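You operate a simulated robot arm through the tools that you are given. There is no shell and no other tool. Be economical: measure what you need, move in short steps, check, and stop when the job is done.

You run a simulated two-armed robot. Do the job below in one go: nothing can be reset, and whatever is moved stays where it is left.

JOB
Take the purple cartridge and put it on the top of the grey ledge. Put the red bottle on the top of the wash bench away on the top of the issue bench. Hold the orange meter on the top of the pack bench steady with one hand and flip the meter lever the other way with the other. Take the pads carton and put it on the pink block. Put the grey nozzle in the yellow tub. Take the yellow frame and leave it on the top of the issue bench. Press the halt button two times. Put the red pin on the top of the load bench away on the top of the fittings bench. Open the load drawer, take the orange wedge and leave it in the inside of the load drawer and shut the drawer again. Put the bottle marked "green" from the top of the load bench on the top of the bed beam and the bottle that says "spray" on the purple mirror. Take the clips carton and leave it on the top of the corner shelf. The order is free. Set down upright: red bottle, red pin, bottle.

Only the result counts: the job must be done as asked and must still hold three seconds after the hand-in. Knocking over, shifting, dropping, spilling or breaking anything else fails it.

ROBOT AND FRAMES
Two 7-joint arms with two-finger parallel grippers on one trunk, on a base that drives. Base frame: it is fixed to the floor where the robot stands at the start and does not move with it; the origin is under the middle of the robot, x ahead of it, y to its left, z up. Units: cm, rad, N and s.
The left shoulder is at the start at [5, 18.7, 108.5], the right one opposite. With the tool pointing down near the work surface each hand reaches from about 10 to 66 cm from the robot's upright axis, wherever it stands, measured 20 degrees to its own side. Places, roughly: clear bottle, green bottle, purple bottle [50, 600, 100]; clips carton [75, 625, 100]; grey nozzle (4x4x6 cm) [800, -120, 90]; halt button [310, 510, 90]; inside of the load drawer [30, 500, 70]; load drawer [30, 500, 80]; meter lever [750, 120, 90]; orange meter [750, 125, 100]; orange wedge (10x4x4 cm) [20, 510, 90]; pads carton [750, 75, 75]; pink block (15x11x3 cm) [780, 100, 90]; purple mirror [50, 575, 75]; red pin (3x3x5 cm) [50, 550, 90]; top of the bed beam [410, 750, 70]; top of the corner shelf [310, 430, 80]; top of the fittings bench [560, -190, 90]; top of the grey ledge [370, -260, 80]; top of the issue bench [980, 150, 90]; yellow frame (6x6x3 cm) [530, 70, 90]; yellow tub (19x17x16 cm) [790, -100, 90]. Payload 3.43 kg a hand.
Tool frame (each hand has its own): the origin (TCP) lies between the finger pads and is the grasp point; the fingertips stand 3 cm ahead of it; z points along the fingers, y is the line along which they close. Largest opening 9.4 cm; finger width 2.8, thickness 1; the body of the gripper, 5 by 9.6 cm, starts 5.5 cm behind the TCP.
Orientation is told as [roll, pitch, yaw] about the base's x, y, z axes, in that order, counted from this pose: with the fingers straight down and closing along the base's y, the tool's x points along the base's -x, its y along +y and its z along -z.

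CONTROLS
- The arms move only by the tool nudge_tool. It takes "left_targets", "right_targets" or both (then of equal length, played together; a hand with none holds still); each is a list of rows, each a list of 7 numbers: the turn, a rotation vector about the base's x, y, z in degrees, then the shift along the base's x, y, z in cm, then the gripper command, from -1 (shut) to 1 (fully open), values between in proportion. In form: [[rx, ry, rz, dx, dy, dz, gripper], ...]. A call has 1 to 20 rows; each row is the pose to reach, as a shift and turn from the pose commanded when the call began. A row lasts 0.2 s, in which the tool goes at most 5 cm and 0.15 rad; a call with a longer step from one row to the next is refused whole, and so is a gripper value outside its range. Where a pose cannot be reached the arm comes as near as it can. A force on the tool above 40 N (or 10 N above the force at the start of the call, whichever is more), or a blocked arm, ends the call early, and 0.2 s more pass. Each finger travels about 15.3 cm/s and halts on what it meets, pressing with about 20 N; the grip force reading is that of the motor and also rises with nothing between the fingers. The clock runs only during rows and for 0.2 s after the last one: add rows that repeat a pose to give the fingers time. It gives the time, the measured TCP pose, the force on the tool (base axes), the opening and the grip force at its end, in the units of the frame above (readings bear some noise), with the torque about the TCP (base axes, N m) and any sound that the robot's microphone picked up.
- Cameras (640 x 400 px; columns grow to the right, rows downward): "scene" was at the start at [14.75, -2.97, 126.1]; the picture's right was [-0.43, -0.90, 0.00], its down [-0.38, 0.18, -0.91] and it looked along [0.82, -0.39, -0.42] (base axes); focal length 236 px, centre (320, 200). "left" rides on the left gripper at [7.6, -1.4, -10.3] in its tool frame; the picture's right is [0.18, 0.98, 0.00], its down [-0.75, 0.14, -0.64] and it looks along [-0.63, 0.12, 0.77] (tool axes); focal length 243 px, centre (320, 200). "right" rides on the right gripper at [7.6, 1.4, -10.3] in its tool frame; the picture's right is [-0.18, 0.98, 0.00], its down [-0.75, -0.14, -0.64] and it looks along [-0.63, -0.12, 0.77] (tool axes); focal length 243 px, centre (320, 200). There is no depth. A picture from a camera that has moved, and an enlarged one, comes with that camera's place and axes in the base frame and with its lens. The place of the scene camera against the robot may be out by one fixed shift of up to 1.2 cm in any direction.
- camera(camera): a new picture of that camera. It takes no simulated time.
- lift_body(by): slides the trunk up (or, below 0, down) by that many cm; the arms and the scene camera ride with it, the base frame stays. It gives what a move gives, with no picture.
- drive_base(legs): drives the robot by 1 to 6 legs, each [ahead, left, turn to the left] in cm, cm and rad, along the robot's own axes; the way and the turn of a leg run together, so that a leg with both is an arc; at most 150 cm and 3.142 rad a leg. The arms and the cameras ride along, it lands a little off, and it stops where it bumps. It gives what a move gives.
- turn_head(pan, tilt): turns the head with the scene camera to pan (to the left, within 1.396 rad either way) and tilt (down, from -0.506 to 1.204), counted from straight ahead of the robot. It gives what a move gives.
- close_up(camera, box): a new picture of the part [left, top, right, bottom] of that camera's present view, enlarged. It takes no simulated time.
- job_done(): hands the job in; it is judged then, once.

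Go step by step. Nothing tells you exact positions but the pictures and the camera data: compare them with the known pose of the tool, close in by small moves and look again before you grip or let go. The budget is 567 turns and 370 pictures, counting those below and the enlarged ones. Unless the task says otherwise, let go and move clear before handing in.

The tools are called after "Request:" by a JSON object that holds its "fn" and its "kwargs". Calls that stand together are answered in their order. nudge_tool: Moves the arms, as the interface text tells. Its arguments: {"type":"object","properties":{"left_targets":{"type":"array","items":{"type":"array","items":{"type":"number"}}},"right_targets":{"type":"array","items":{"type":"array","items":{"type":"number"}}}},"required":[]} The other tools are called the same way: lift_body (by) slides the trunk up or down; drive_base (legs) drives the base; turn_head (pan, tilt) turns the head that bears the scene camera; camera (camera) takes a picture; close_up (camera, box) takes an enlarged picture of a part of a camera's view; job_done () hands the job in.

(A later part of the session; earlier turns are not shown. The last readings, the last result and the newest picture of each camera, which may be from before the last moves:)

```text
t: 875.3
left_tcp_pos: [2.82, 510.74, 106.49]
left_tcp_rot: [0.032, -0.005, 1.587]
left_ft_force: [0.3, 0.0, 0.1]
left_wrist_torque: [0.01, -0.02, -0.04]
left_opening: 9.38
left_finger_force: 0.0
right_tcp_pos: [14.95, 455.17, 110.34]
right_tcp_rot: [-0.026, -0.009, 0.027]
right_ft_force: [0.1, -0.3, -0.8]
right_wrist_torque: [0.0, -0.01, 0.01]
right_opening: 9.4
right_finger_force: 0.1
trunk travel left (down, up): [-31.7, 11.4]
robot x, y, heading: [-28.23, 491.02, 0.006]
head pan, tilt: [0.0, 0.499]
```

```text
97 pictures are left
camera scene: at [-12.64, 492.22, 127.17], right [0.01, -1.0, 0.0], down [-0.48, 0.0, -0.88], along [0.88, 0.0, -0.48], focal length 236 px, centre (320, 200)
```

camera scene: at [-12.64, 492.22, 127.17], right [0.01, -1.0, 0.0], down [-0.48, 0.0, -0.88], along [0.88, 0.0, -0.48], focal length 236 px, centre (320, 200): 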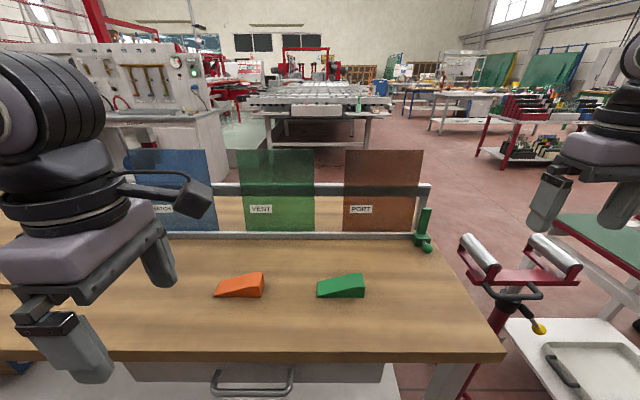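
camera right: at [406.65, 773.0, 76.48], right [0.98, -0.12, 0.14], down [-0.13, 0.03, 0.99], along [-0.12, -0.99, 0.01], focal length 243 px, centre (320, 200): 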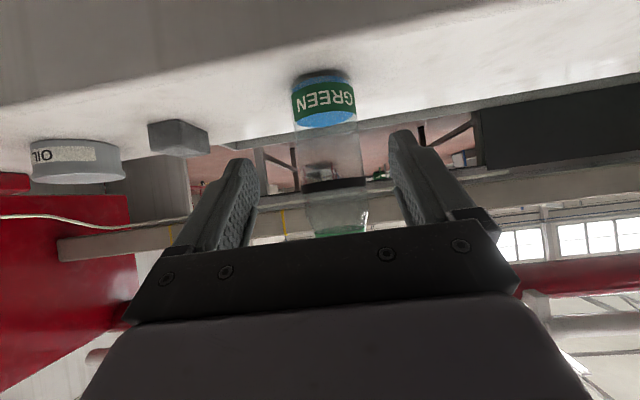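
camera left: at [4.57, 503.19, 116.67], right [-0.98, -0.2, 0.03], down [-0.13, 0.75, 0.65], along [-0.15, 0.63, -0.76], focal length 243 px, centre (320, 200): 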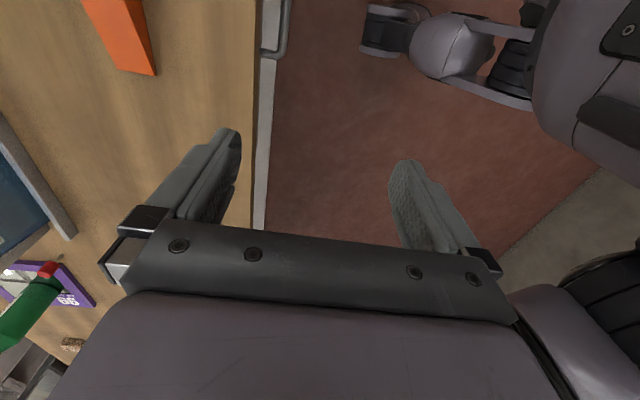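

The wedge is at [23,509], its tall end towards −y. I'll move the left hand over it.

Request:
{"fn": "nudge_tool", "kwargs": {"left_targets": [[0, 0, 0, 4, -0.5, -1, 0.6], [0, 0, 0, 8, -1, -3, 0.6], [0, 0, 0, 12, -1.5, -5, 0.6], [0, 0, 0, 16, -2, -7, 0.6], [0, 0, 0, 20, -2, -9, 0.6], [0, 0, 0, 20, -2, -12, 0.6]]}}

Request:
{"fn": "camera", "kwargs": {"camera": "left"}}

```text
t: 876.7
left_tcp_pos: [22.76, 508.93, 94.62]
left_tcp_rot: [0.032, -0.007, 1.585]
left_ft_force: [0.3, 0.1, 0.0]
left_wrist_torque: [0.01, 0.03, -0.01]
left_opening: 7.52
left_finger_force: 0.0
right_tcp_pos: [14.92, 455.19, 110.38]
right_tcp_rot: [-0.026, -0.01, 0.025]
right_ft_force: [-0.2, -0.3, -0.3]
right_wrist_torque: [-0.01, -0.01, -0.01]
right_opening: 9.4
right_finger_force: 0.0
trunk travel left (down, up): [-31.7, 11.4]
robot x, y, heading: [-28.35, 491.01, 0.003]
head pan, tilt: [0.0, 0.499]
```

```text
96 pictures are left
camera left: at [24.57, 501.28, 104.9], right [-0.98, -0.2, 0.03], down [-0.13, 0.75, 0.65], along [-0.15, 0.63, -0.76], focal length 243 px, centre (320, 200)
```

left: 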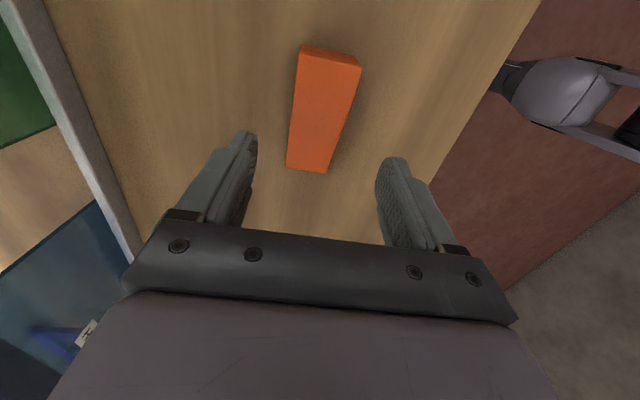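

Request:
{"fn": "nudge_tool", "kwargs": {"left_targets": [[0, 0, 0, 0, -1.3, -3, 0.4], [0, 0, 0, 0, -1.3, -6, 0.4], [0, 0, 0, 0, -1.3, -7, 0.4], [0, 0, 0, 0, -1.3, -7, -0.5], [0, 0, 0, 0, -1.3, -7, -1], [0, 0, 0, 0, -1.3, -7, -1]]}}

Request:
{"fn": "camera", "kwargs": {"camera": "left"}}

```text
t: 878.1
left_tcp_pos: [23.21, 507.43, 88.05]
left_tcp_rot: [0.013, -0.004, 1.588]
left_ft_force: [20.2, 5.3, 29.8]
left_wrist_torque: [-0.19, -1.42, 0.33]
left_opening: 4.42
left_finger_force: 20.0
right_tcp_pos: [14.88, 455.2, 110.33]
right_tcp_rot: [-0.027, -0.008, 0.027]
right_ft_force: [0.5, -0.7, 0.6]
right_wrist_torque: [0.02, 0.03, 0.02]
right_opening: 9.38
right_finger_force: 0.1
trunk travel left (down, up): [-31.7, 11.4]
robot x, y, heading: [-28.35, 490.97, 0.008]
head pan, tilt: [0.0, 0.499]
```

```text
95 pictures are left
camera left: at [24.82, 499.87, 98.32], right [-0.98, -0.2, 0.01], down [-0.15, 0.75, 0.65], along [-0.14, 0.63, -0.76], focal length 243 px, centre (320, 200)
```

left: 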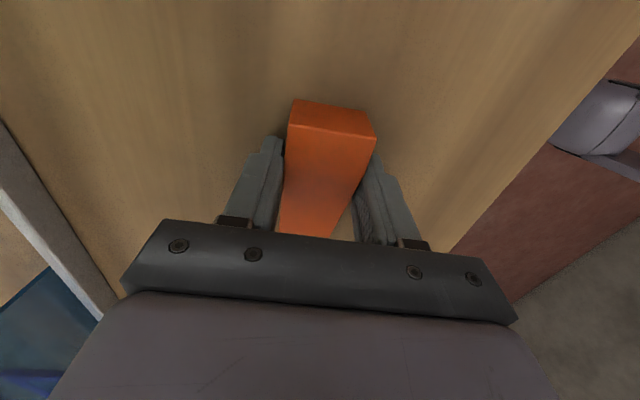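

The wedge is gripped. I'll lift and retract.

Request:
{"fn": "nudge_tool", "kwargs": {"left_targets": [[0, 0, 0, 0, 0, 2, -1], [0, 0, 0, 0, 0, 6, -1], [0, 0, 0, 0, 0, 10, -1], [0, 0, 0, -3, 0, 14, -1], [0, 0, 0, -7, 0, 17, -1], [0, 0, 0, -11, 0, 19, -1], [0, 0, 0, -15, 0, 21, -1], [0, 0, 0, -18, 1, 22, -1]]}}

Request:
{"fn": "drive_base", "kwargs": {"legs": [[-32, 0, 0], [0, 36, 0]]}}

Request:
{"fn": "lift_body", "kwargs": {"by": -6}}

Request:
{"fn": "camera", "kwargs": {"camera": "scene"}}

```text
t: 879.9
left_tcp_pos: [4.55, 508.47, 109.59]
left_tcp_rot: [0.029, -0.008, 1.586]
left_ft_force: [-0.5, 1.3, -0.6]
left_wrist_torque: [0.01, 0.0, -0.01]
left_opening: 4.37
left_finger_force: 19.7
right_tcp_pos: [14.92, 455.31, 110.42]
right_tcp_rot: [-0.026, -0.009, 0.026]
right_ft_force: [-0.6, 0.0, 0.3]
right_wrist_torque: [0.0, 0.02, 0.01]
right_opening: 9.39
right_finger_force: 0.1
trunk travel left (down, up): [-31.7, 11.4]
robot x, y, heading: [-27.97, 490.7, 0.005]
head pan, tilt: [0.0, 0.499]
```

```text
t: 884.0
left_tcp_pos: [-27.43, 544.78, 109.5]
left_tcp_rot: [0.032, -0.004, 1.587]
left_ft_force: [0.0, -0.4, -0.2]
left_wrist_torque: [0.0, 0.01, 0.02]
left_opening: 4.35
left_finger_force: 19.8
right_tcp_pos: [-17.09, 491.45, 110.25]
right_tcp_rot: [-0.025, -0.009, 0.027]
right_ft_force: [0.7, -0.1, 0.2]
right_wrist_torque: [-0.05, -0.02, 0.01]
right_opening: 9.4
right_finger_force: 0.0
trunk travel left (down, up): [-31.7, 11.4]
robot x, y, heading: [-60.29, 527.62, 0.011]
head pan, tilt: [0.0, 0.499]
```

```text
t: 885.0
left_tcp_pos: [-27.47, 544.79, 103.57]
left_tcp_rot: [0.031, -0.006, 1.587]
left_ft_force: [-0.8, -0.9, -1.1]
left_wrist_torque: [0.01, 0.0, 0.05]
left_opening: 4.35
left_finger_force: 19.6
right_tcp_pos: [-17.18, 491.38, 104.25]
right_tcp_rot: [-0.028, -0.008, 0.026]
right_ft_force: [-0.6, 0.6, 0.0]
right_wrist_torque: [0.02, -0.01, 0.02]
right_opening: 9.4
right_finger_force: 0.0
trunk travel left (down, up): [-25.7, 17.4]
robot x, y, heading: [-60.66, 527.7, 0.005]
head pan, tilt: [0.0, 0.499]
```

```text
94 pictures are left
camera scene: at [-44.77, 528.45, 121.18], right [0.01, -1.0, 0.0], down [-0.48, 0.0, -0.88], along [0.88, 0.01, -0.48], focal length 236 px, centre (320, 200)
```

scene: 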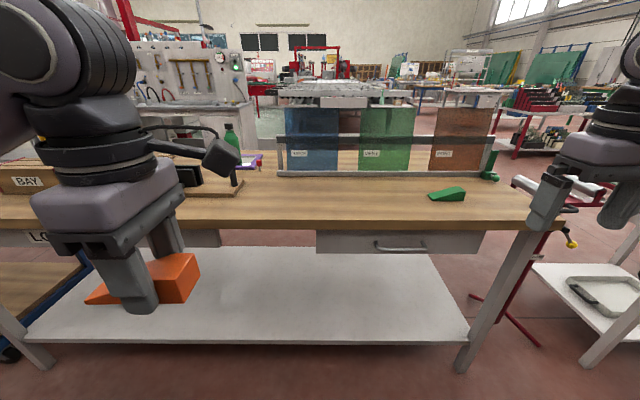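

The drawer handle is at about [7,506,77]. I'll set up the right hand to point forward with a vertical grip: first turn −90°, then tilt forward.

Request:
{"fn": "nudge_tool", "kwargs": {"right_targets": [[0, 0, -8, 0, 0, 0, 1], [0, 0, -16, 0, 0, 0, 1], [0, 0, -24, 0, 0, 0, 1], [0, 0, -32, 0, 0, 0, 1], [0, 0, -40, 0, 0, 0, 1], [0, 0, -48, 0, 0, 0, 1], [0, 0, -56, 0, 0, 0, 1], [0, 0, -64, 0, 0, 0, 1], [0, 0, -72, 0, 0, 0, 1], [0, 0, -80, 0, 0, 0, 1], [0, 0, -87, 0, 0, 0, 1], [0, 0, -91, 0, 0, 0, 1]]}}

Request:
{"fn": "nudge_tool", "kwargs": {"right_targets": [[0, -8, 0, 0, 0, 0, 1], [0, -16, 0, 0, 0, -1, 1], [0, -24, 0, 0, 0, -2, 1], [0, -32, 0, 0, 0, -3, 1], [0, -40, 0, 0, 0, -4, 1], [0, -48, 0, 0, 0, -5, 1], [0, -56, 0, 0, 0, -6, 1], [0, -64, 0, 0, 0, -7, 1], [0, -70, 0, 0, 0, -8, 1]]}}

Request:
{"fn": "camera", "kwargs": {"camera": "right"}}

Request:
{"fn": "camera", "kwargs": {"camera": "scene"}}

```text
t: 887.6
left_tcp_pos: [-27.48, 544.78, 103.54]
left_tcp_rot: [0.032, -0.006, 1.589]
left_ft_force: [0.5, -0.5, -0.5]
left_wrist_torque: [-0.02, 0.01, -0.01]
left_opening: 4.33
left_finger_force: 19.5
right_tcp_pos: [-17.07, 491.48, 104.4]
right_tcp_rot: [-0.025, -0.009, -1.562]
right_ft_force: [-1.2, 0.0, -0.2]
right_wrist_torque: [-0.02, -0.02, -0.02]
right_opening: 9.39
right_finger_force: 0.0
trunk travel left (down, up): [-25.7, 17.4]
robot x, y, heading: [-60.31, 527.79, 0.003]
head pan, tilt: [0.0, 0.499]
```

```text
t: 889.6
left_tcp_pos: [-27.44, 544.77, 103.57]
left_tcp_rot: [0.03, -0.005, 1.588]
left_ft_force: [0.3, 0.0, -1.0]
left_wrist_torque: [-0.04, -0.01, 0.0]
left_opening: 4.37
left_finger_force: 20.2
right_tcp_pos: [-17.07, 491.63, 96.36]
right_tcp_rot: [1.194, -0.009, -1.575]
right_ft_force: [-0.2, 0.1, 0.2]
right_wrist_torque: [-0.02, -0.03, -0.01]
right_opening: 9.4
right_finger_force: 0.1
trunk travel left (down, up): [-25.7, 17.4]
robot x, y, heading: [-60.16, 527.98, 0.011]
head pan, tilt: [0.0, 0.499]
```

```text
93 pictures are left
camera right: at [-26.01, 499.16, 101.44], right [0.36, -0.18, 0.92], down [-0.65, -0.75, 0.11], along [0.67, -0.64, -0.38], focal length 243 px, centre (320, 200)
```

right: 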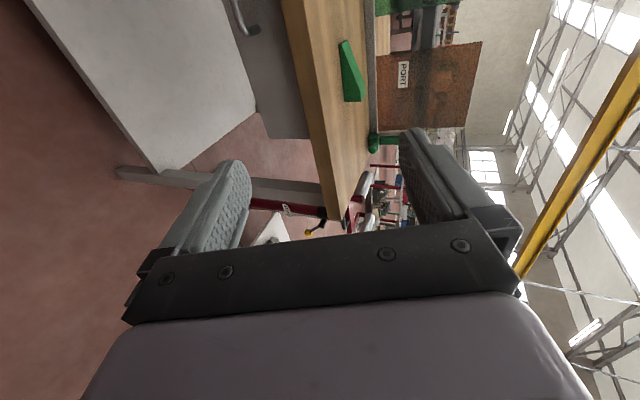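

```text
92 pictures are left
camera scene: at [-44.75, 528.44, 121.18], right [0.01, -1.0, 0.0], down [-0.48, 0.0, -0.88], along [0.88, 0.01, -0.48], focal length 236 px, centre (320, 200)
```

scene: 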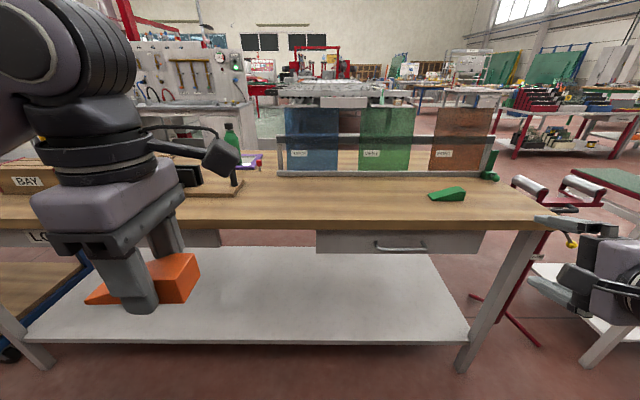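

The pose works. I'll lower the trunk and move the base so the right hand faces the handle.

Request:
{"fn": "lift_body", "kwargs": {"by": -17.5}}

Request:
{"fn": "drive_base", "kwargs": {"legs": [[11, 14.5, 0]]}}

Request:
{"fn": "turn_head", "kwargs": {"pan": -0.35, "tilt": 0.7}}

Request:
{"fn": "camera", "kwargs": {"camera": "scene"}}

Request:
{"fn": "camera", "kwargs": {"camera": "right"}}

```text
t: 891.5
left_tcp_pos: [-27.46, 544.79, 86.17]
left_tcp_rot: [0.031, -0.005, 1.587]
left_ft_force: [0.3, -0.5, -0.8]
left_wrist_torque: [0.03, -0.05, 0.0]
left_opening: 4.36
left_finger_force: 20.0
right_tcp_pos: [-16.99, 491.47, 78.92]
right_tcp_rot: [1.196, -0.011, -1.576]
right_ft_force: [-0.5, 1.0, -0.3]
right_wrist_torque: [0.01, 0.01, 0.01]
right_opening: 9.41
right_finger_force: 0.1
trunk travel left (down, up): [-8.2, 34.9]
robot x, y, heading: [-60.43, 527.37, 0.007]
head pan, tilt: [0.0, 0.499]
```

```text
t: 893.1
left_tcp_pos: [-16.46, 559.56, 86.1]
left_tcp_rot: [0.03, -0.006, 1.587]
left_ft_force: [-0.2, 0.1, -1.6]
left_wrist_torque: [0.0, -0.03, -0.01]
left_opening: 4.34
left_finger_force: 20.1
right_tcp_pos: [-6.14, 506.31, 78.81]
right_tcp_rot: [1.196, -0.011, -1.576]
right_ft_force: [1.1, 0.4, 0.5]
right_wrist_torque: [0.0, 0.0, 0.0]
right_opening: 9.39
right_finger_force: 0.0
trunk travel left (down, up): [-8.2, 34.9]
robot x, y, heading: [-49.64, 542.03, 0.012]
head pan, tilt: [0.0, 0.499]
```

```text
t: 893.9
left_tcp_pos: [-16.39, 559.68, 86.08]
left_tcp_rot: [0.032, -0.007, 1.589]
left_ft_force: [-1.1, 0.1, -0.5]
left_wrist_torque: [0.02, -0.01, -0.02]
left_opening: 4.34
left_finger_force: 20.2
right_tcp_pos: [-6.01, 506.33, 78.79]
right_tcp_rot: [1.196, -0.014, -1.575]
right_ft_force: [-0.1, 0.7, -0.1]
right_wrist_torque: [-0.04, 0.0, 0.01]
right_opening: 9.4
right_finger_force: 0.1
trunk travel left (down, up): [-8.2, 34.9]
robot x, y, heading: [-49.57, 541.94, 0.009]
head pan, tilt: [-0.351, 0.7]
```

```text
91 pictures are left
camera scene: at [-34.85, 540.27, 101.91], right [-0.34, -0.94, 0.0], down [-0.61, 0.22, -0.77], along [0.72, -0.26, -0.64], focal length 236 px, centre (320, 200)
```

scene: 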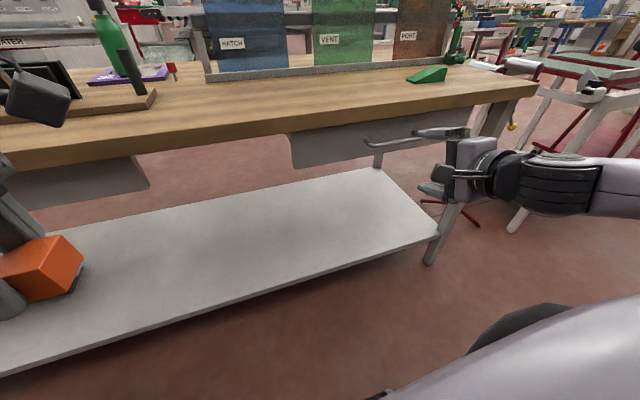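

```text
90 pictures are left
camera right: at [-14.97, 513.86, 83.93], right [0.36, -0.17, 0.92], down [-0.65, -0.75, 0.11], along [0.67, -0.64, -0.38], focal length 243 px, centre (320, 200)
```

right: 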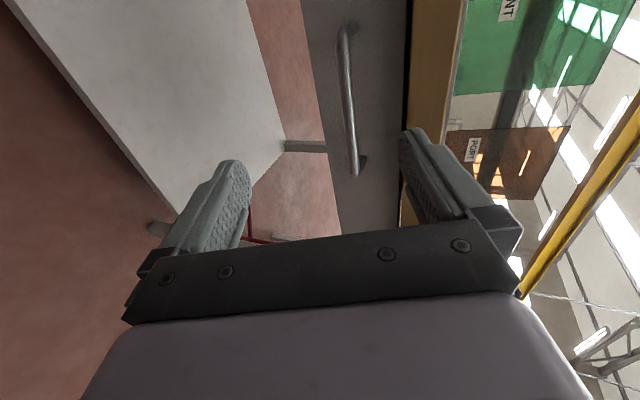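

The bar is at [6.7,505.6,77]. I'll narrow the opening and advance so the bar sits near the fingertips.

Request:
{"fn": "nudge_tool", "kwargs": {"right_targets": [[0, 0, 0, 3, 0, -0.3, -0.2], [0, 0, 0, 6, -0.2, -0.6, -0.2], [0, 0, 0, 8, -0.3, -0.9, -0.2]]}}

Request:
{"fn": "camera", "kwargs": {"camera": "right"}}

Request:
{"fn": "close_up", "kwargs": {"camera": "scene", "box": [280, 90, 500, 240]}}

```text
t: 894.7
left_tcp_pos: [-16.49, 559.56, 86.07]
left_tcp_rot: [0.031, -0.004, 1.589]
left_ft_force: [0.3, -0.3, -1.5]
left_wrist_torque: [0.01, 0.02, -0.04]
left_opening: 4.37
left_finger_force: 20.2
right_tcp_pos: [1.88, 505.9, 78.09]
right_tcp_rot: [1.196, -0.013, -1.576]
right_ft_force: [0.6, -0.7, 0.0]
right_wrist_torque: [0.0, 0.0, 0.04]
right_opening: 3.8
right_finger_force: 0.2
trunk travel left (down, up): [-8.2, 34.9]
robot x, y, heading: [-49.27, 542.15, 0.007]
head pan, tilt: [-0.351, 0.7]
```

```text
89 pictures are left
camera right: at [-6.96, 513.62, 83.15], right [0.36, -0.17, 0.92], down [-0.65, -0.75, 0.11], along [0.67, -0.64, -0.38], focal length 243 px, centre (320, 200)
```

right: 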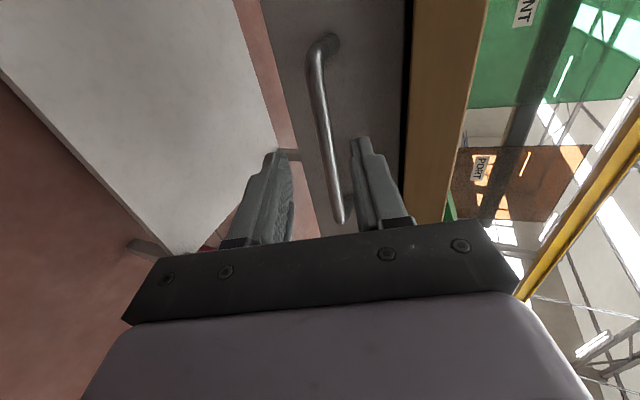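

```text
2.67 times, centred on (390, 165) of scene
camera zoom: at [-34.86, 540.26, 101.9], right [-0.34, -0.94, 0.0], down [-0.61, 0.22, -0.76], along [0.72, -0.26, -0.64], focal length 628 px, centre (133, 293)
```

zoom: 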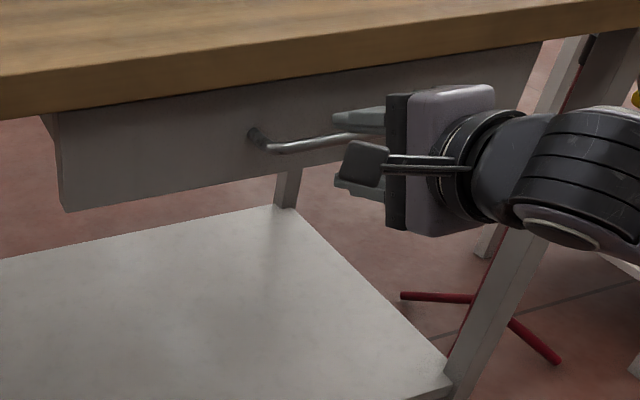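

The bar lies between the fingers. I'll advance a bit more, slightly up, and close.

Request:
{"fn": "nudge_tool", "kwargs": {"right_targets": [[0, 0, 0, 1.4, 0, 0.4, -0.2], [0, 0, 0, 2.6, 0, 0.6, -0.2], [0, 0, 0, 2.6, 0, 0.6, -0.6], [0, 0, 0, 2.6, 0, 0.6, -1], [0, 0, 0, 2.6, 0, 0.6, -1]]}}

Request:
{"fn": "camera", "kwargs": {"camera": "right"}}

```text
t: 895.9
left_tcp_pos: [-16.46, 559.55, 86.04]
left_tcp_rot: [0.03, -0.005, 1.589]
left_ft_force: [-0.1, 0.0, -1.1]
left_wrist_torque: [0.02, -0.01, 0.01]
left_opening: 4.35
left_finger_force: 20.2
right_tcp_pos: [4.57, 505.97, 78.72]
right_tcp_rot: [1.196, -0.013, -1.574]
right_ft_force: [0.4, 0.3, 0.9]
right_wrist_torque: [-0.03, -0.02, -0.01]
right_opening: 0.02
right_finger_force: 19.7
trunk travel left (down, up): [-8.2, 34.9]
robot x, y, heading: [-49.19, 542.23, 0.008]
head pan, tilt: [-0.351, 0.7]
```

```text
87 pictures are left
camera right: at [-4.43, 513.61, 83.73], right [0.36, -0.17, 0.92], down [-0.65, -0.75, 0.11], along [0.67, -0.64, -0.38], focal length 243 px, centre (320, 200)
```

right: 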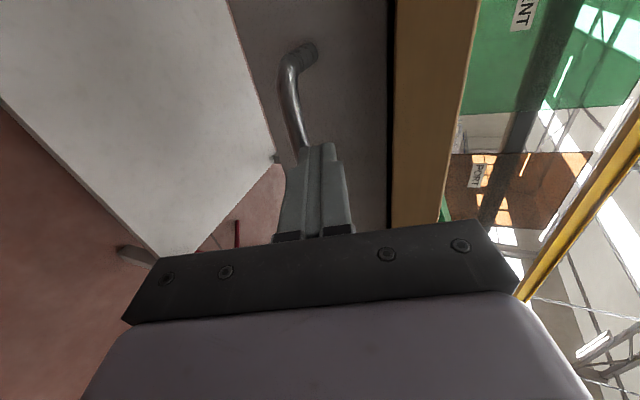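

It missed; the bar is actually further in, at about [10,506,76.3]. I'll open, re-aim and close.

Request:
{"fn": "nudge_tool", "kwargs": {"right_targets": [[0, 0, 0, -2, 0, 0, -0.2], [0, 0, 0, -2, 0, -1.6, -0.2], [0, 0, 0, 0.5, 0, -1.6, -0.2], [0, 0, 0, 3.2, 0, -1.6, -0.2]]}}

Request:
{"fn": "camera", "kwargs": {"camera": "right"}}

```text
t: 896.9
left_tcp_pos: [-16.62, 559.42, 86.16]
left_tcp_rot: [0.029, -0.006, 1.586]
left_ft_force: [-0.1, -0.1, -1.6]
left_wrist_torque: [0.0, -0.03, 0.03]
left_opening: 4.37
left_finger_force: 19.9
right_tcp_pos: [7.33, 505.86, 77.18]
right_tcp_rot: [1.199, -0.014, -1.576]
right_ft_force: [-29.5, -0.7, 3.7]
right_wrist_torque: [0.09, -0.58, 0.09]
right_opening: 3.37
right_finger_force: 0.0
trunk travel left (down, up): [-8.2, 34.9]
robot x, y, heading: [-49.09, 542.24, 0.002]
head pan, tilt: [-0.351, 0.7]
```

```text
86 pictures are left
camera right: at [-1.62, 513.46, 82.21], right [0.36, -0.17, 0.92], down [-0.65, -0.75, 0.11], along [0.67, -0.64, -0.38], focal length 243 px, centre (320, 200)
```

right: 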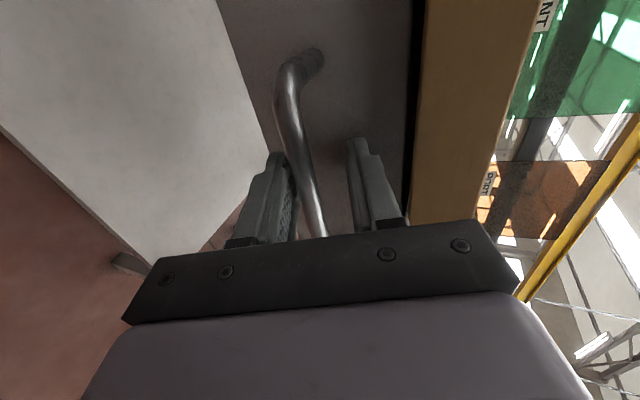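

Now the bar is between the fingers, with the tips touching the drawer front. I'll ease back slightly and close.

Request:
{"fn": "nudge_tool", "kwargs": {"right_targets": [[0, 0, 0, -0.6, 0, -0.2, -0.2], [0, 0, 0, -0.6, 0, -0.2, -0.7], [0, 0, 0, -0.6, 0, -0.2, -1], [0, 0, 0, -0.6, 0, -0.2, -1]]}}

Request:
{"fn": "camera", "kwargs": {"camera": "right"}}

```text
t: 897.9
left_tcp_pos: [-16.41, 559.6, 85.94]
left_tcp_rot: [0.03, -0.006, 1.588]
left_ft_force: [-0.5, 0.5, -0.3]
left_wrist_torque: [0.0, 0.03, 0.0]
left_opening: 4.36
left_finger_force: 20.0
right_tcp_pos: [7.03, 505.85, 76.42]
right_tcp_rot: [1.19, -0.011, -1.574]
right_ft_force: [-3.5, 1.3, -12.7]
right_wrist_torque: [0.26, 0.06, -0.13]
right_opening: 1.51
right_finger_force: 44.8
trunk travel left (down, up): [-8.2, 34.9]
robot x, y, heading: [-49.23, 542.15, 0.012]
head pan, tilt: [-0.351, 0.7]
```

```text
85 pictures are left
camera right: at [-1.83, 513.49, 81.65], right [0.37, -0.18, 0.91], down [-0.65, -0.75, 0.12], along [0.66, -0.64, -0.39], focal length 243 px, centre (320, 200)
```

right: 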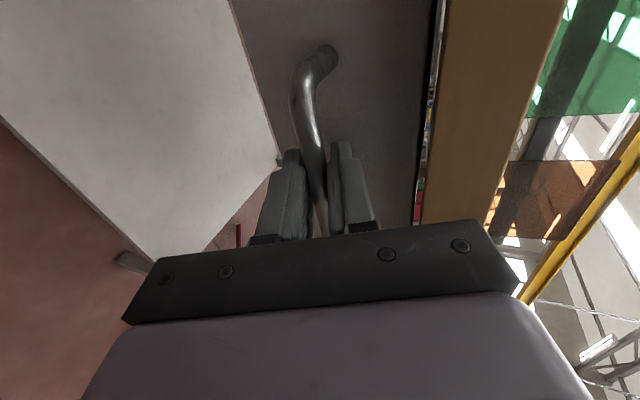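

The bar is gripped. I'll pull the drawer open by backing the base.

Request:
{"fn": "drive_base", "kwargs": {"legs": [[-12, 0, 0]]}}

Request:
{"fn": "camera", "kwargs": {"camera": "scene"}}

```text
t: 899.1
left_tcp_pos: [-28.24, 559.59, 86.02]
left_tcp_rot: [0.032, -0.007, 1.588]
left_ft_force: [0.2, 0.7, -0.8]
left_wrist_torque: [0.02, 0.0, 0.01]
left_opening: 4.36
left_finger_force: 20.0
right_tcp_pos: [-4.68, 505.82, 76.5]
right_tcp_rot: [1.193, -0.009, -1.573]
right_ft_force: [-0.8, 5.5, -14.8]
right_wrist_torque: [0.45, 0.11, -0.61]
right_opening: 1.15
right_finger_force: 44.4
trunk travel left (down, up): [-8.2, 34.9]
robot x, y, heading: [-60.92, 541.69, 0.004]
head pan, tilt: [-0.351, 0.7]
```

```text
84 pictures are left
camera scene: at [-46.55, 540.16, 101.88], right [-0.34, -0.94, 0.0], down [-0.61, 0.22, -0.76], along [0.72, -0.26, -0.65], focal length 236 px, centre (320, 200)
```

scene: 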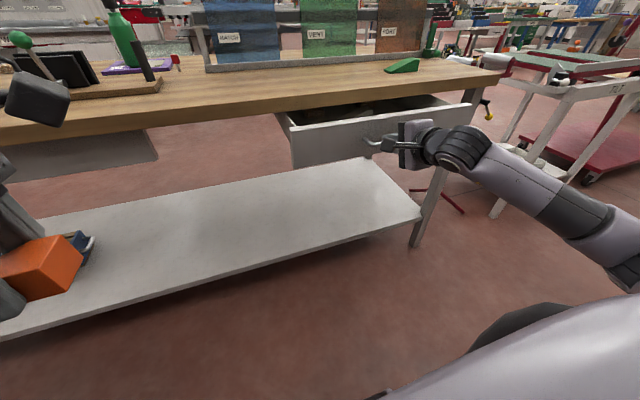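

The drawer is opening. I'll pull a further 9 cm.

Request:
{"fn": "drive_base", "kwargs": {"legs": [[-9, 0, 0]]}}

Request:
{"fn": "camera", "kwargs": {"camera": "scene"}}

```text
t: 900.2
left_tcp_pos: [-36.94, 559.46, 86.07]
left_tcp_rot: [0.032, -0.006, 1.589]
left_ft_force: [0.6, -0.6, -1.2]
left_wrist_torque: [-0.04, 0.0, -0.02]
left_opening: 4.36
left_finger_force: 19.8
right_tcp_pos: [-13.58, 505.84, 76.6]
right_tcp_rot: [1.19, -0.01, -1.574]
right_ft_force: [-1.0, 4.4, -6.0]
right_wrist_torque: [0.34, 0.09, -0.81]
right_opening: 1.17
right_finger_force: 45.4
trunk travel left (down, up): [-8.2, 34.9]
robot x, y, heading: [-70.05, 542.1, 0.009]
head pan, tilt: [-0.351, 0.7]
```

```text
83 pictures are left
camera scene: at [-55.47, 540.12, 101.89], right [-0.34, -0.94, 0.0], down [-0.61, 0.22, -0.76], along [0.72, -0.26, -0.64], focal length 236 px, centre (320, 200)
```

scene: 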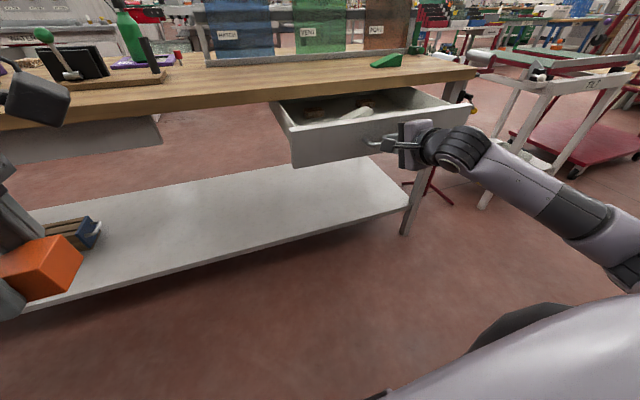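

It's open about 21 cm. I'll release the handle, back the hand off, raise the trunk and look inside.

Request:
{"fn": "nudge_tool", "kwargs": {"right_targets": [[0, 0, 0, 0, 0, 0, -0.5], [0, 0, 0, 0, 0, 0, -0.1], [0, 0, 0, -3, 0, 0, -0.1], [0, 0, 0, -7, 0, 0, -0.1], [0, 0, 0, -10, -2, 0, -0.1]]}}

Request:
{"fn": "lift_body", "kwargs": {"by": 28}}

Request:
{"fn": "turn_head", "kwargs": {"pan": -0.3, "tilt": 0.75}}

Request:
{"fn": "camera", "kwargs": {"camera": "scene"}}

```text
t: 901.4
left_tcp_pos: [-37.08, 559.42, 85.98]
left_tcp_rot: [0.031, -0.006, 1.59]
left_ft_force: [-0.3, 0.1, -0.5]
left_wrist_torque: [0.0, -0.02, 0.03]
left_opening: 4.38
left_finger_force: 19.8
right_tcp_pos: [-23.65, 504.16, 76.81]
right_tcp_rot: [1.193, -0.009, -1.569]
right_ft_force: [0.0, 0.0, -0.5]
right_wrist_torque: [0.02, -0.04, 0.04]
right_opening: 4.23
right_finger_force: 0.1
trunk travel left (down, up): [-8.2, 34.9]
robot x, y, heading: [-69.63, 541.96, 0.008]
head pan, tilt: [-0.351, 0.7]
```

```text
t: 904.3
left_tcp_pos: [-37.15, 559.37, 114.07]
left_tcp_rot: [0.032, -0.006, 1.587]
left_ft_force: [-1.0, 0.2, -0.1]
left_wrist_torque: [-0.01, 0.02, 0.02]
left_opening: 4.35
left_finger_force: 19.8
right_tcp_pos: [-23.67, 504.14, 104.72]
right_tcp_rot: [1.192, -0.008, -1.574]
right_ft_force: [-0.7, 0.1, -0.4]
right_wrist_torque: [-0.02, 0.0, 0.02]
right_opening: 4.25
right_finger_force: 0.1
trunk travel left (down, up): [-36.2, 6.9]
robot x, y, heading: [-69.84, 541.87, 0.01]
head pan, tilt: [-0.351, 0.7]
```

```text
t: 904.9
left_tcp_pos: [-37.1, 559.35, 114.07]
left_tcp_rot: [0.032, -0.005, 1.589]
left_ft_force: [0.2, 0.6, -1.1]
left_wrist_torque: [0.02, 0.04, -0.01]
left_opening: 4.36
left_finger_force: 19.7
right_tcp_pos: [-23.82, 504.02, 104.68]
right_tcp_rot: [1.194, -0.011, -1.572]
right_ft_force: [-0.1, 0.1, -0.4]
right_wrist_torque: [-0.01, 0.01, 0.0]
right_opening: 4.25
right_finger_force: 0.1
trunk travel left (down, up): [-36.2, 6.9]
robot x, y, heading: [-69.69, 542.39, 0.008]
head pan, tilt: [-0.3, 0.75]
```

```text
82 pictures are left
camera scene: at [-55.57, 540.59, 129.48], right [-0.29, -0.96, 0.0], down [-0.65, 0.2, -0.73], along [0.7, -0.21, -0.68], focal length 236 px, centre (320, 200)
```

scene: 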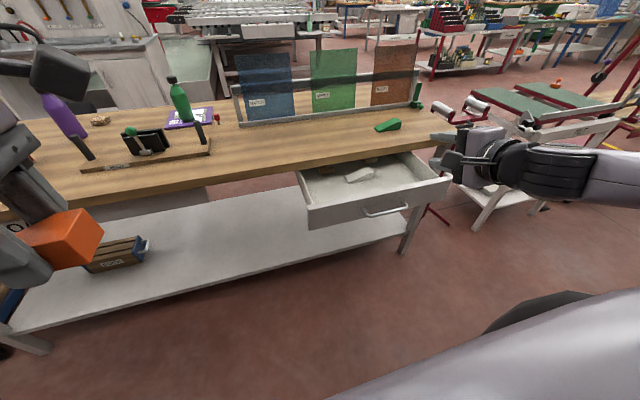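

The drawer has free space in its front strip, around [-3,500]. I'll move the base so the left hand can lower the wedge there.

Request:
{"fn": "nudge_tool", "kwargs": {"right_targets": [[0, 0, 0, -4, 0, 0, 1], [0, 0, 0, -8, 0, 1, 1], [0, 0, 0, -12, 0, 2, 1]]}}

Request:
{"fn": "drive_base", "kwargs": {"legs": [[0, -58, 0], [15, 0, 0]]}}

Request:
{"fn": "camera", "kwargs": {"camera": "left"}}

Request:
{"fn": "camera", "kwargs": {"camera": "scene"}}

```text
t: 905.7
left_tcp_pos: [-37.19, 559.32, 114.05]
left_tcp_rot: [0.03, -0.005, 1.587]
left_ft_force: [-1.0, 0.0, -0.9]
left_wrist_torque: [0.0, -0.02, 0.02]
left_opening: 4.33
left_finger_force: 20.1
right_tcp_pos: [-32.74, 500.2, 106.19]
right_tcp_rot: [1.191, -0.008, -1.571]
right_ft_force: [-0.1, 0.0, 0.0]
right_wrist_torque: [-0.01, 0.03, -0.01]
right_opening: 9.4
right_finger_force: 0.0
right hand out of reach, approached as far as the arm can: row 2, 3
trunk travel left (down, up): [-36.2, 6.9]
robot x, y, heading: [-69.83, 541.56, 0.003]
head pan, tilt: [-0.3, 0.75]
```

```text
t: 910.0
left_tcp_pos: [-21.54, 501.22, 114.1]
left_tcp_rot: [0.032, -0.006, 1.582]
left_ft_force: [-0.2, 0.5, -1.6]
left_wrist_torque: [-0.01, 0.02, 0.03]
left_opening: 4.34
left_finger_force: 20.0
right_tcp_pos: [-17.39, 442.05, 106.16]
right_tcp_rot: [1.189, -0.008, -1.578]
right_ft_force: [-0.3, 0.2, -0.5]
right_wrist_torque: [0.02, 0.0, 0.0]
right_opening: 9.37
right_finger_force: 0.0
trunk travel left (down, up): [-36.2, 6.9]
robot x, y, heading: [-54.69, 483.82, 0.003]
head pan, tilt: [-0.3, 0.75]
```

```text
81 pictures are left
camera left: at [-19.76, 493.56, 124.27], right [-0.98, -0.2, 0.03], down [-0.13, 0.75, 0.65], along [-0.15, 0.63, -0.76], focal length 243 px, centre (320, 200)
```

left: 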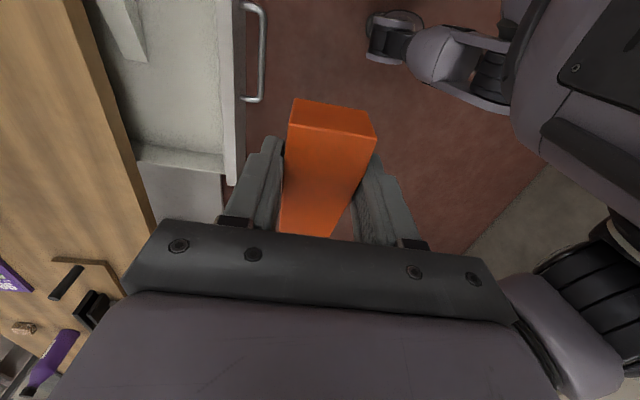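

```text
80 pictures are left
camera scene: at [-40.08, 482.49, 129.47], right [-0.29, -0.96, 0.0], down [-0.65, 0.2, -0.73], along [0.7, -0.22, -0.68], focal length 236 px, centre (320, 200)
```

scene: 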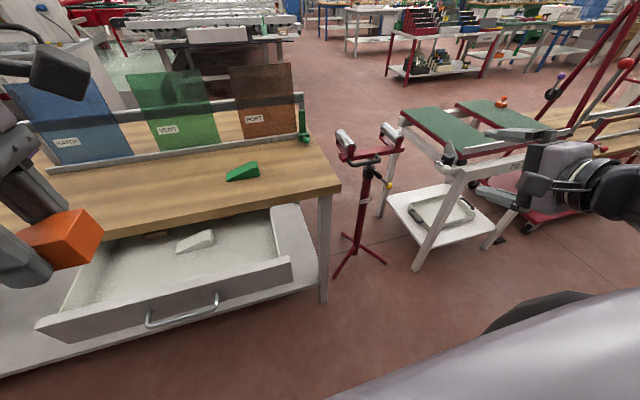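

I'll lower the trunk, then move the wedge over the free strip and down into the drawer.

Request:
{"fn": "lift_body", "kwargs": {"by": -20}}

Request:
{"fn": "nudge_tool", "kwargs": {"left_targets": [[0, 0, 0, 4, 2, 0, -1], [0, 0, 0, 8, 4, 0, -1], [0, 0, 0, 12, 6, 0, -1], [0, 0, 0, 16, 8, 0, -1], [0, 0, 0, 20, 9.5, 0, -1], [0, 0, 0, 22.2, 10, -1, -1], [0, 0, 0, 22.2, 10, -4, -1]]}}

Request:
{"fn": "camera", "kwargs": {"camera": "left"}}

Request:
{"fn": "camera", "kwargs": {"camera": "scene"}}

```text
t: 912.1
left_tcp_pos: [-21.69, 501.16, 94.02]
left_tcp_rot: [0.032, -0.004, 1.585]
left_ft_force: [-1.0, -1.1, -0.9]
left_wrist_torque: [0.04, -0.01, 0.0]
left_opening: 4.37
left_finger_force: 19.5
right_tcp_pos: [-17.41, 442.02, 86.29]
right_tcp_rot: [1.191, -0.01, -1.578]
right_ft_force: [0.2, 0.1, 0.6]
right_wrist_torque: [0.0, -0.01, 0.01]
right_opening: 9.41
right_finger_force: 0.1
trunk travel left (down, up): [-16.2, 26.9]
robot x, y, heading: [-54.23, 483.71, 0.005]
head pan, tilt: [-0.3, 0.75]
```

```text
t: 913.7
left_tcp_pos: [0.55, 511.13, 89.98]
left_tcp_rot: [0.03, -0.008, 1.582]
left_ft_force: [-0.1, 0.9, -0.7]
left_wrist_torque: [-0.01, 0.0, 0.01]
left_opening: 4.35
left_finger_force: 19.8
right_tcp_pos: [-17.37, 442.04, 86.21]
right_tcp_rot: [1.192, -0.009, -1.578]
right_ft_force: [-0.8, -0.1, 0.5]
right_wrist_torque: [-0.01, -0.02, -0.01]
right_opening: 9.43
right_finger_force: 0.0
trunk travel left (down, up): [-16.2, 26.9]
robot x, y, heading: [-54.89, 484.12, -0.002]
head pan, tilt: [-0.3, 0.75]
```

```text
79 pictures are left
camera left: at [2.23, 503.41, 100.19], right [-0.98, -0.2, 0.03], down [-0.13, 0.75, 0.65], along [-0.15, 0.63, -0.76], focal length 243 px, centre (320, 200)
```

left: 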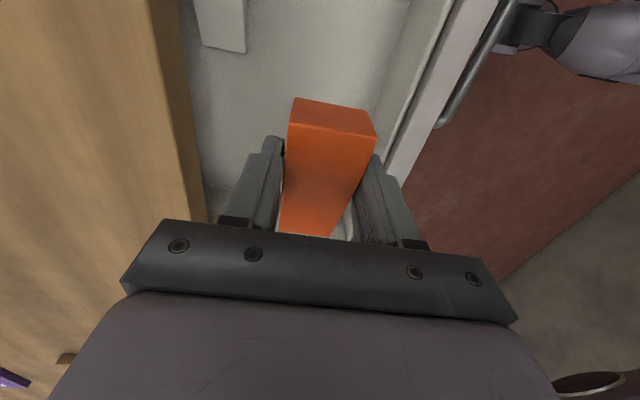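

```text
78 pictures are left
camera scene: at [-40.14, 482.49, 109.48], right [-0.29, -0.96, 0.0], down [-0.65, 0.2, -0.73], along [0.7, -0.22, -0.68], focal length 236 px, centre (320, 200)
```

scene: 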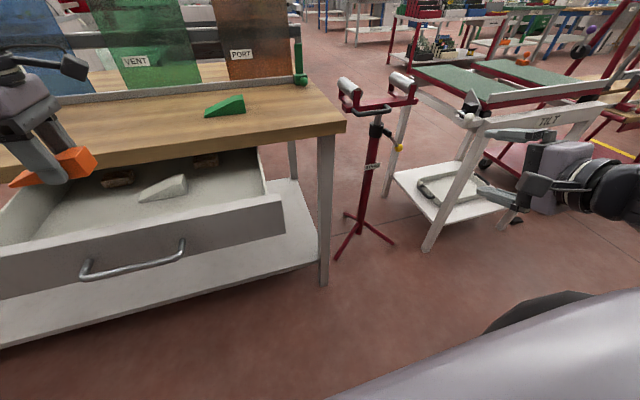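

Well centred in the opening. I'll lower in steps until contact.

Request:
{"fn": "nudge_tool", "kwargs": {"left_targets": [[0, 0, 0, 0.3, 0, -3, -1], [0, 0, 0, 0.3, 0, -6, -1], [0, 0, 0, 0.3, 0, -9, -1], [0, 0, 0, 0.3, 0, -11, -1]]}}

Request:
{"fn": "camera", "kwargs": {"camera": "left"}}

Request:
{"fn": "camera", "kwargs": {"camera": "scene"}}

```text
t: 914.7
left_tcp_pos: [0.73, 511.21, 78.98]
left_tcp_rot: [0.032, -0.006, 1.584]
left_ft_force: [-0.5, -0.2, -1.2]
left_wrist_torque: [0.01, -0.05, 0.01]
left_opening: 4.36
left_finger_force: 20.0
right_tcp_pos: [-17.41, 442.03, 86.24]
right_tcp_rot: [1.192, -0.01, -1.576]
right_ft_force: [0.3, -0.1, 0.1]
right_wrist_torque: [-0.04, -0.01, -0.02]
right_opening: 9.42
right_finger_force: 0.1
trunk travel left (down, up): [-16.2, 26.9]
robot x, y, heading: [-54.02, 483.61, 0.004]
head pan, tilt: [-0.3, 0.75]
```

```text
77 pictures are left
camera left: at [2.61, 503.64, 89.23], right [-0.98, -0.2, 0.03], down [-0.13, 0.75, 0.65], along [-0.15, 0.63, -0.76], focal length 243 px, centre (320, 200)
```

left: 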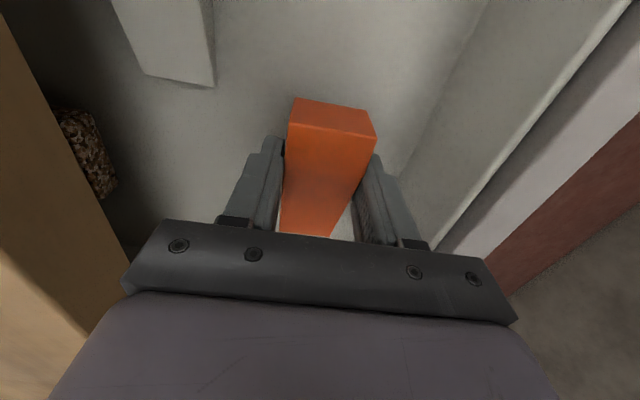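

```text
76 pictures are left
camera scene: at [-40.14, 482.49, 109.48], right [-0.29, -0.96, 0.0], down [-0.65, 0.2, -0.73], along [0.7, -0.22, -0.68], focal length 236 px, centre (320, 200)
```

scene: 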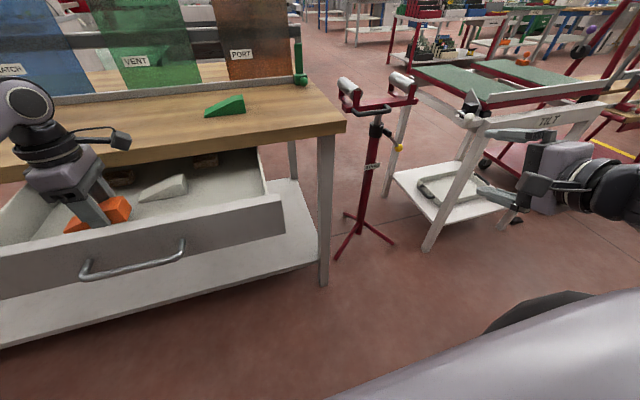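

Clear on all sides. I'll continue down to the drawer floor.

Request:
{"fn": "nudge_tool", "kwargs": {"left_targets": [[0, 0, 0, 0, 0, -1.5, -1], [0, 0, 0, 0, 0, -3, -1], [0, 0, 0, 0, 0, -4, -1], [0, 0, 0, 0, 0, -5, -1]]}}

```text
t: 915.6
left_tcp_pos: [1.24, 511.15, 76.22]
left_tcp_rot: [0.005, 0.001, 1.585]
left_ft_force: [0.7, 1.2, 13.2]
left_wrist_torque: [0.16, -0.14, 0.0]
left_opening: 4.38
left_finger_force: 19.9
right_tcp_pos: [-17.41, 442.1, 86.19]
right_tcp_rot: [1.193, -0.007, -1.577]
right_ft_force: [0.0, 0.0, 0.3]
right_wrist_torque: [-0.04, 0.01, -0.04]
right_opening: 9.37
right_finger_force: 0.1
trunk travel left (down, up): [-16.2, 26.9]
robot x, y, heading: [-54.48, 484.14, -0.001]
head pan, tilt: [-0.3, 0.75]
stopped in row 4 (left hand): the force on the tool passed its limit (the readings are from after the stop); the commanded pose is now the measured one
```

It's on the drawer floor. I'll release and rise.

Request:
{"fn": "nudge_tool", "kwargs": {"left_targets": [[0, 0, 0, 0, 0, 0.3, 0], [0, 0, 0, 0, 0, 0.3, 0.3], [0, 0, 0, 0, 0, 0.3, 0.3], [0, 0, 0, 0, 0, 4, 0.3], [0, 0, 0, 0, 0, 8, 0.3], [0, 0, 0, 0, 0, 12, 0.3], [0, 0, 0, 0, 0, 16, 0.3], [0, 0, 0, -2, 0, 20, 0.3], [0, 0, 0, -6, -1, 22, 0.3], [0, 0, 0, -10, -2, 23, 0.3], [0, 0, 0, -14, -3, 24, 0.3], [0, 0, 0, -18, -4, 25, 0.3]]}}

Request:
{"fn": "camera", "kwargs": {"camera": "scene"}}

```text
t: 918.2
left_tcp_pos: [-16.84, 507.46, 100.58]
left_tcp_rot: [0.013, -0.003, 1.584]
left_ft_force: [-0.6, -0.6, -0.1]
left_wrist_torque: [0.02, -0.03, 0.0]
left_opening: 6.12
left_finger_force: 0.1
right_tcp_pos: [-17.43, 442.11, 86.07]
right_tcp_rot: [1.191, -0.009, -1.577]
right_ft_force: [-0.1, -0.8, 0.7]
right_wrist_torque: [-0.01, 0.02, -0.01]
right_opening: 9.4
right_finger_force: 0.1
trunk travel left (down, up): [-16.2, 26.9]
robot x, y, heading: [-54.67, 483.82, 0.001]
head pan, tilt: [-0.3, 0.75]
```

```text
75 pictures are left
camera scene: at [-40.16, 482.49, 109.48], right [-0.29, -0.96, 0.0], down [-0.65, 0.2, -0.73], along [0.7, -0.21, -0.68], focal length 236 px, centre (320, 200)
```

scene: 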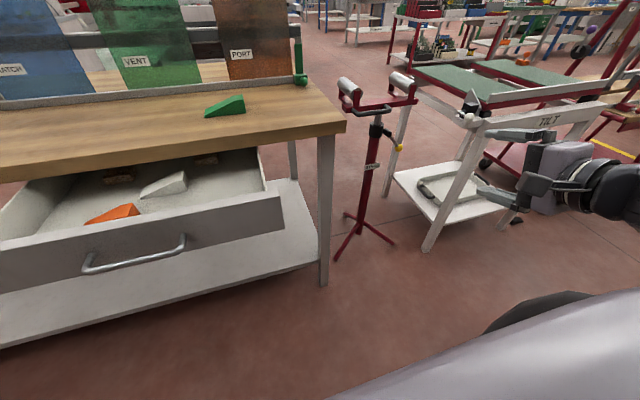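

The wedge is in the drawer. Now I'll close it: bring the right hand, fingers straddling the bar, to push the drawer front.

Request:
{"fn": "drive_base", "kwargs": {"legs": [[-8, 0, 0], [0, 63.5, 0]]}}

Request:
{"fn": "lift_body", "kwargs": {"by": -9.2}}

Request:
{"fn": "nudge_tool", "kwargs": {"right_targets": [[0, 0, 0, 0, 0, 0, 0], [0, 0, 0, 0, 0, 0, -0.1]]}}

Request:
{"fn": "camera", "kwargs": {"camera": "right"}}

Request:
{"fn": "camera", "kwargs": {"camera": "scene"}}

```text
t: 922.4
left_tcp_pos: [-24.75, 570.14, 100.7]
left_tcp_rot: [0.011, -0.003, 1.584]
left_ft_force: [-0.1, -0.3, 0.8]
left_wrist_torque: [0.0, 0.0, -0.01]
left_opening: 6.1
left_finger_force: 0.1
right_tcp_pos: [-25.36, 504.95, 86.28]
right_tcp_rot: [1.192, -0.01, -1.579]
right_ft_force: [-0.3, 0.1, -0.6]
right_wrist_torque: [-0.03, 0.0, -0.02]
right_opening: 9.4
right_finger_force: 0.0
trunk travel left (down, up): [-16.2, 26.9]
robot x, y, heading: [-62.48, 546.55, 0.005]
head pan, tilt: [-0.3, 0.75]
```

```text
t: 923.7
left_tcp_pos: [-24.8, 570.13, 91.44]
left_tcp_rot: [0.011, -0.001, 1.584]
left_ft_force: [0.0, 0.0, 0.3]
left_wrist_torque: [0.0, 0.01, 0.03]
left_opening: 6.1
left_finger_force: 0.0
right_tcp_pos: [-25.56, 504.79, 76.96]
right_tcp_rot: [1.192, -0.01, -1.577]
right_ft_force: [-0.4, -1.1, -0.6]
right_wrist_torque: [-0.01, 0.03, 0.01]
right_opening: 9.38
right_finger_force: 0.1
trunk travel left (down, up): [-7.0, 36.1]
robot x, y, heading: [-62.41, 546.61, -0.003]
head pan, tilt: [-0.3, 0.75]
```

```text
t: 924.3
left_tcp_pos: [-24.84, 570.19, 91.35]
left_tcp_rot: [0.01, -0.002, 1.586]
left_ft_force: [-0.8, -0.2, -0.4]
left_wrist_torque: [0.0, 0.01, -0.01]
left_opening: 6.1
left_finger_force: 0.1
right_tcp_pos: [-25.47, 504.84, 77.1]
right_tcp_rot: [1.192, -0.009, -1.578]
right_ft_force: [0.1, -0.3, 0.7]
right_wrist_torque: [0.0, 0.03, 0.01]
right_opening: 4.2
right_finger_force: 0.1
trunk travel left (down, up): [-7.0, 36.1]
robot x, y, heading: [-62.58, 546.45, 0.006]
head pan, tilt: [-0.3, 0.75]
```

```text
74 pictures are left
camera right: at [-34.29, 512.46, 82.15], right [0.36, -0.18, 0.91], down [-0.65, -0.75, 0.11], along [0.66, -0.64, -0.39], focal length 243 px, centre (320, 200)
```

right: 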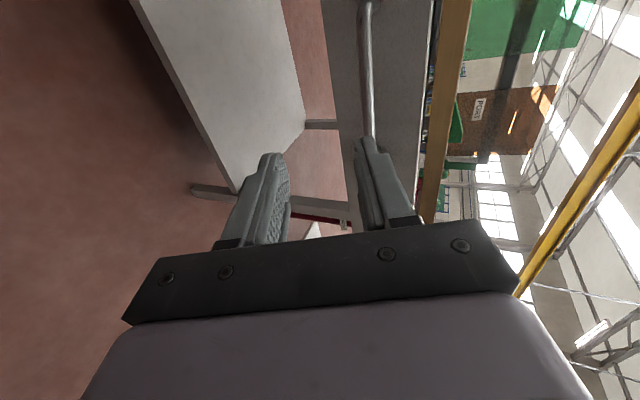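

```text
73 pictures are left
camera scene: at [-48.17, 545.3, 100.28], right [-0.29, -0.96, 0.0], down [-0.65, 0.2, -0.73], along [0.7, -0.21, -0.68], focal length 236 px, centre (320, 200)
```

scene: 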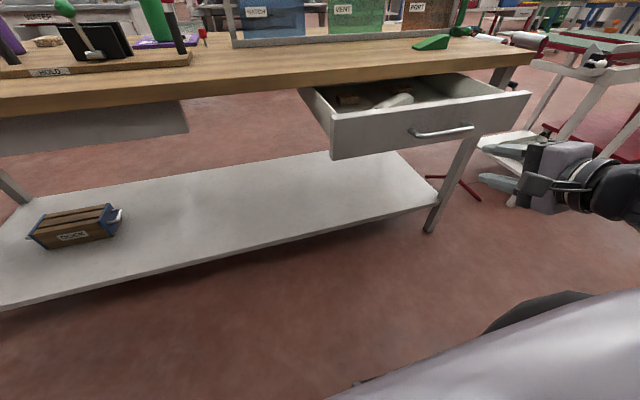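

Request:
{"fn": "drive_base", "kwargs": {"legs": [[10.5, 0.8, 0]]}}

Request:
{"fn": "camera", "kwargs": {"camera": "right"}}

```text
t: 925.4
left_tcp_pos: [-14.52, 570.84, 91.45]
left_tcp_rot: [0.011, -0.002, 1.581]
left_ft_force: [-0.2, -0.4, 0.0]
left_wrist_torque: [0.03, -0.01, -0.01]
left_opening: 6.11
left_finger_force: 0.1
right_tcp_pos: [-15.22, 505.57, 77.01]
right_tcp_rot: [1.188, -0.009, -1.58]
right_ft_force: [0.7, -1.2, -0.4]
right_wrist_torque: [-0.03, 0.0, 0.02]
right_opening: 4.23
right_finger_force: 0.0
trunk travel left (down, up): [-7.0, 36.1]
robot x, y, heading: [-52.02, 547.56, -0.003]
head pan, tilt: [-0.3, 0.75]
```

```text
72 pictures are left
camera right: at [-24.01, 513.21, 82.15], right [0.36, -0.18, 0.91], down [-0.66, -0.75, 0.11], along [0.66, -0.64, -0.39], focal length 243 px, centre (320, 200)
```

right: 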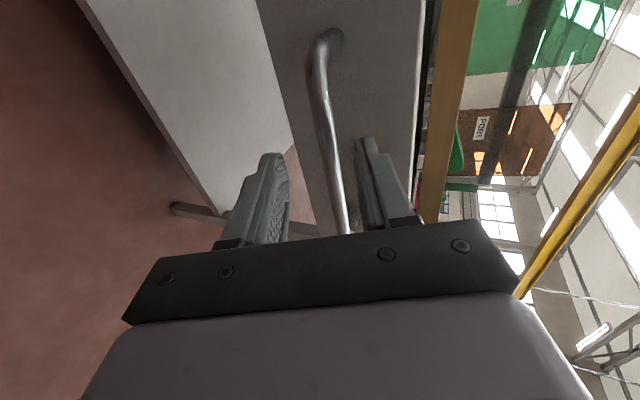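

The bar is between the fingers. I'll raise the left hand a bit and push the drawer shut by driving ahead.

Request:
{"fn": "nudge_tool", "kwargs": {"left_targets": [[0, 0, 0, -2, 0, 4, 0.3], [0, 0, 0, -4, 0, 8, 0.3], [0, 0, 0, -6, 0, 12, 0.3]]}}

Request:
{"fn": "drive_base", "kwargs": {"legs": [[12, 0, 0], [10, 0, 0]]}}

Request:
{"fn": "camera", "kwargs": {"camera": "scene"}}

```text
t: 926.2
left_tcp_pos: [-20.45, 570.86, 103.3]
left_tcp_rot: [0.01, -0.002, 1.581]
left_ft_force: [-0.6, 0.3, 0.0]
left_wrist_torque: [0.01, 0.05, 0.01]
left_opening: 6.11
left_finger_force: 0.1
right_tcp_pos: [-15.16, 505.66, 76.99]
right_tcp_rot: [1.192, -0.008, -1.579]
right_ft_force: [0.8, 0.2, 0.2]
right_wrist_torque: [-0.02, -0.01, 0.03]
right_opening: 4.23
right_finger_force: 0.1
trunk travel left (down, up): [-7.0, 36.1]
robot x, y, heading: [-52.59, 547.61, -0.0]
head pan, tilt: [-0.3, 0.75]
```

```text
t: 928.2
left_tcp_pos: [1.39, 570.85, 103.37]
left_tcp_rot: [0.011, -0.001, 1.582]
left_ft_force: [0.2, -0.1, 0.4]
left_wrist_torque: [0.0, -0.01, -0.01]
left_opening: 6.1
left_finger_force: 0.0
right_tcp_pos: [6.58, 505.77, 77.03]
right_tcp_rot: [1.192, -0.009, -1.577]
right_ft_force: [-0.5, -0.8, -0.4]
right_wrist_torque: [-0.01, -0.05, -0.01]
right_opening: 4.23
right_finger_force: 0.0
trunk travel left (down, up): [-7.0, 36.1]
robot x, y, heading: [-30.42, 547.69, 0.001]
head pan, tilt: [-0.3, 0.75]
```

```text
71 pictures are left
camera scene: at [-16.09, 546.09, 100.28], right [-0.29, -0.96, 0.0], down [-0.65, 0.2, -0.73], along [0.7, -0.22, -0.68], focal length 236 px, centre (320, 200)
```

scene: 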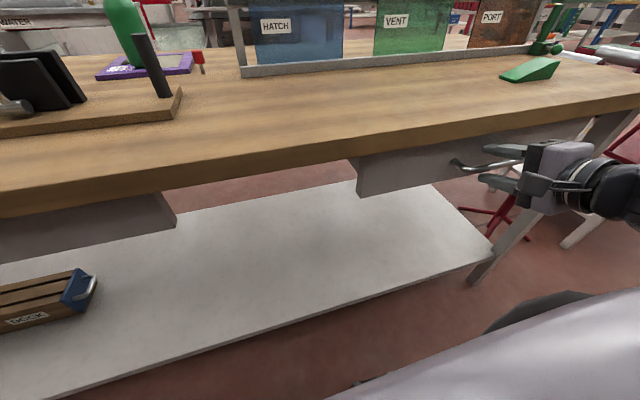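

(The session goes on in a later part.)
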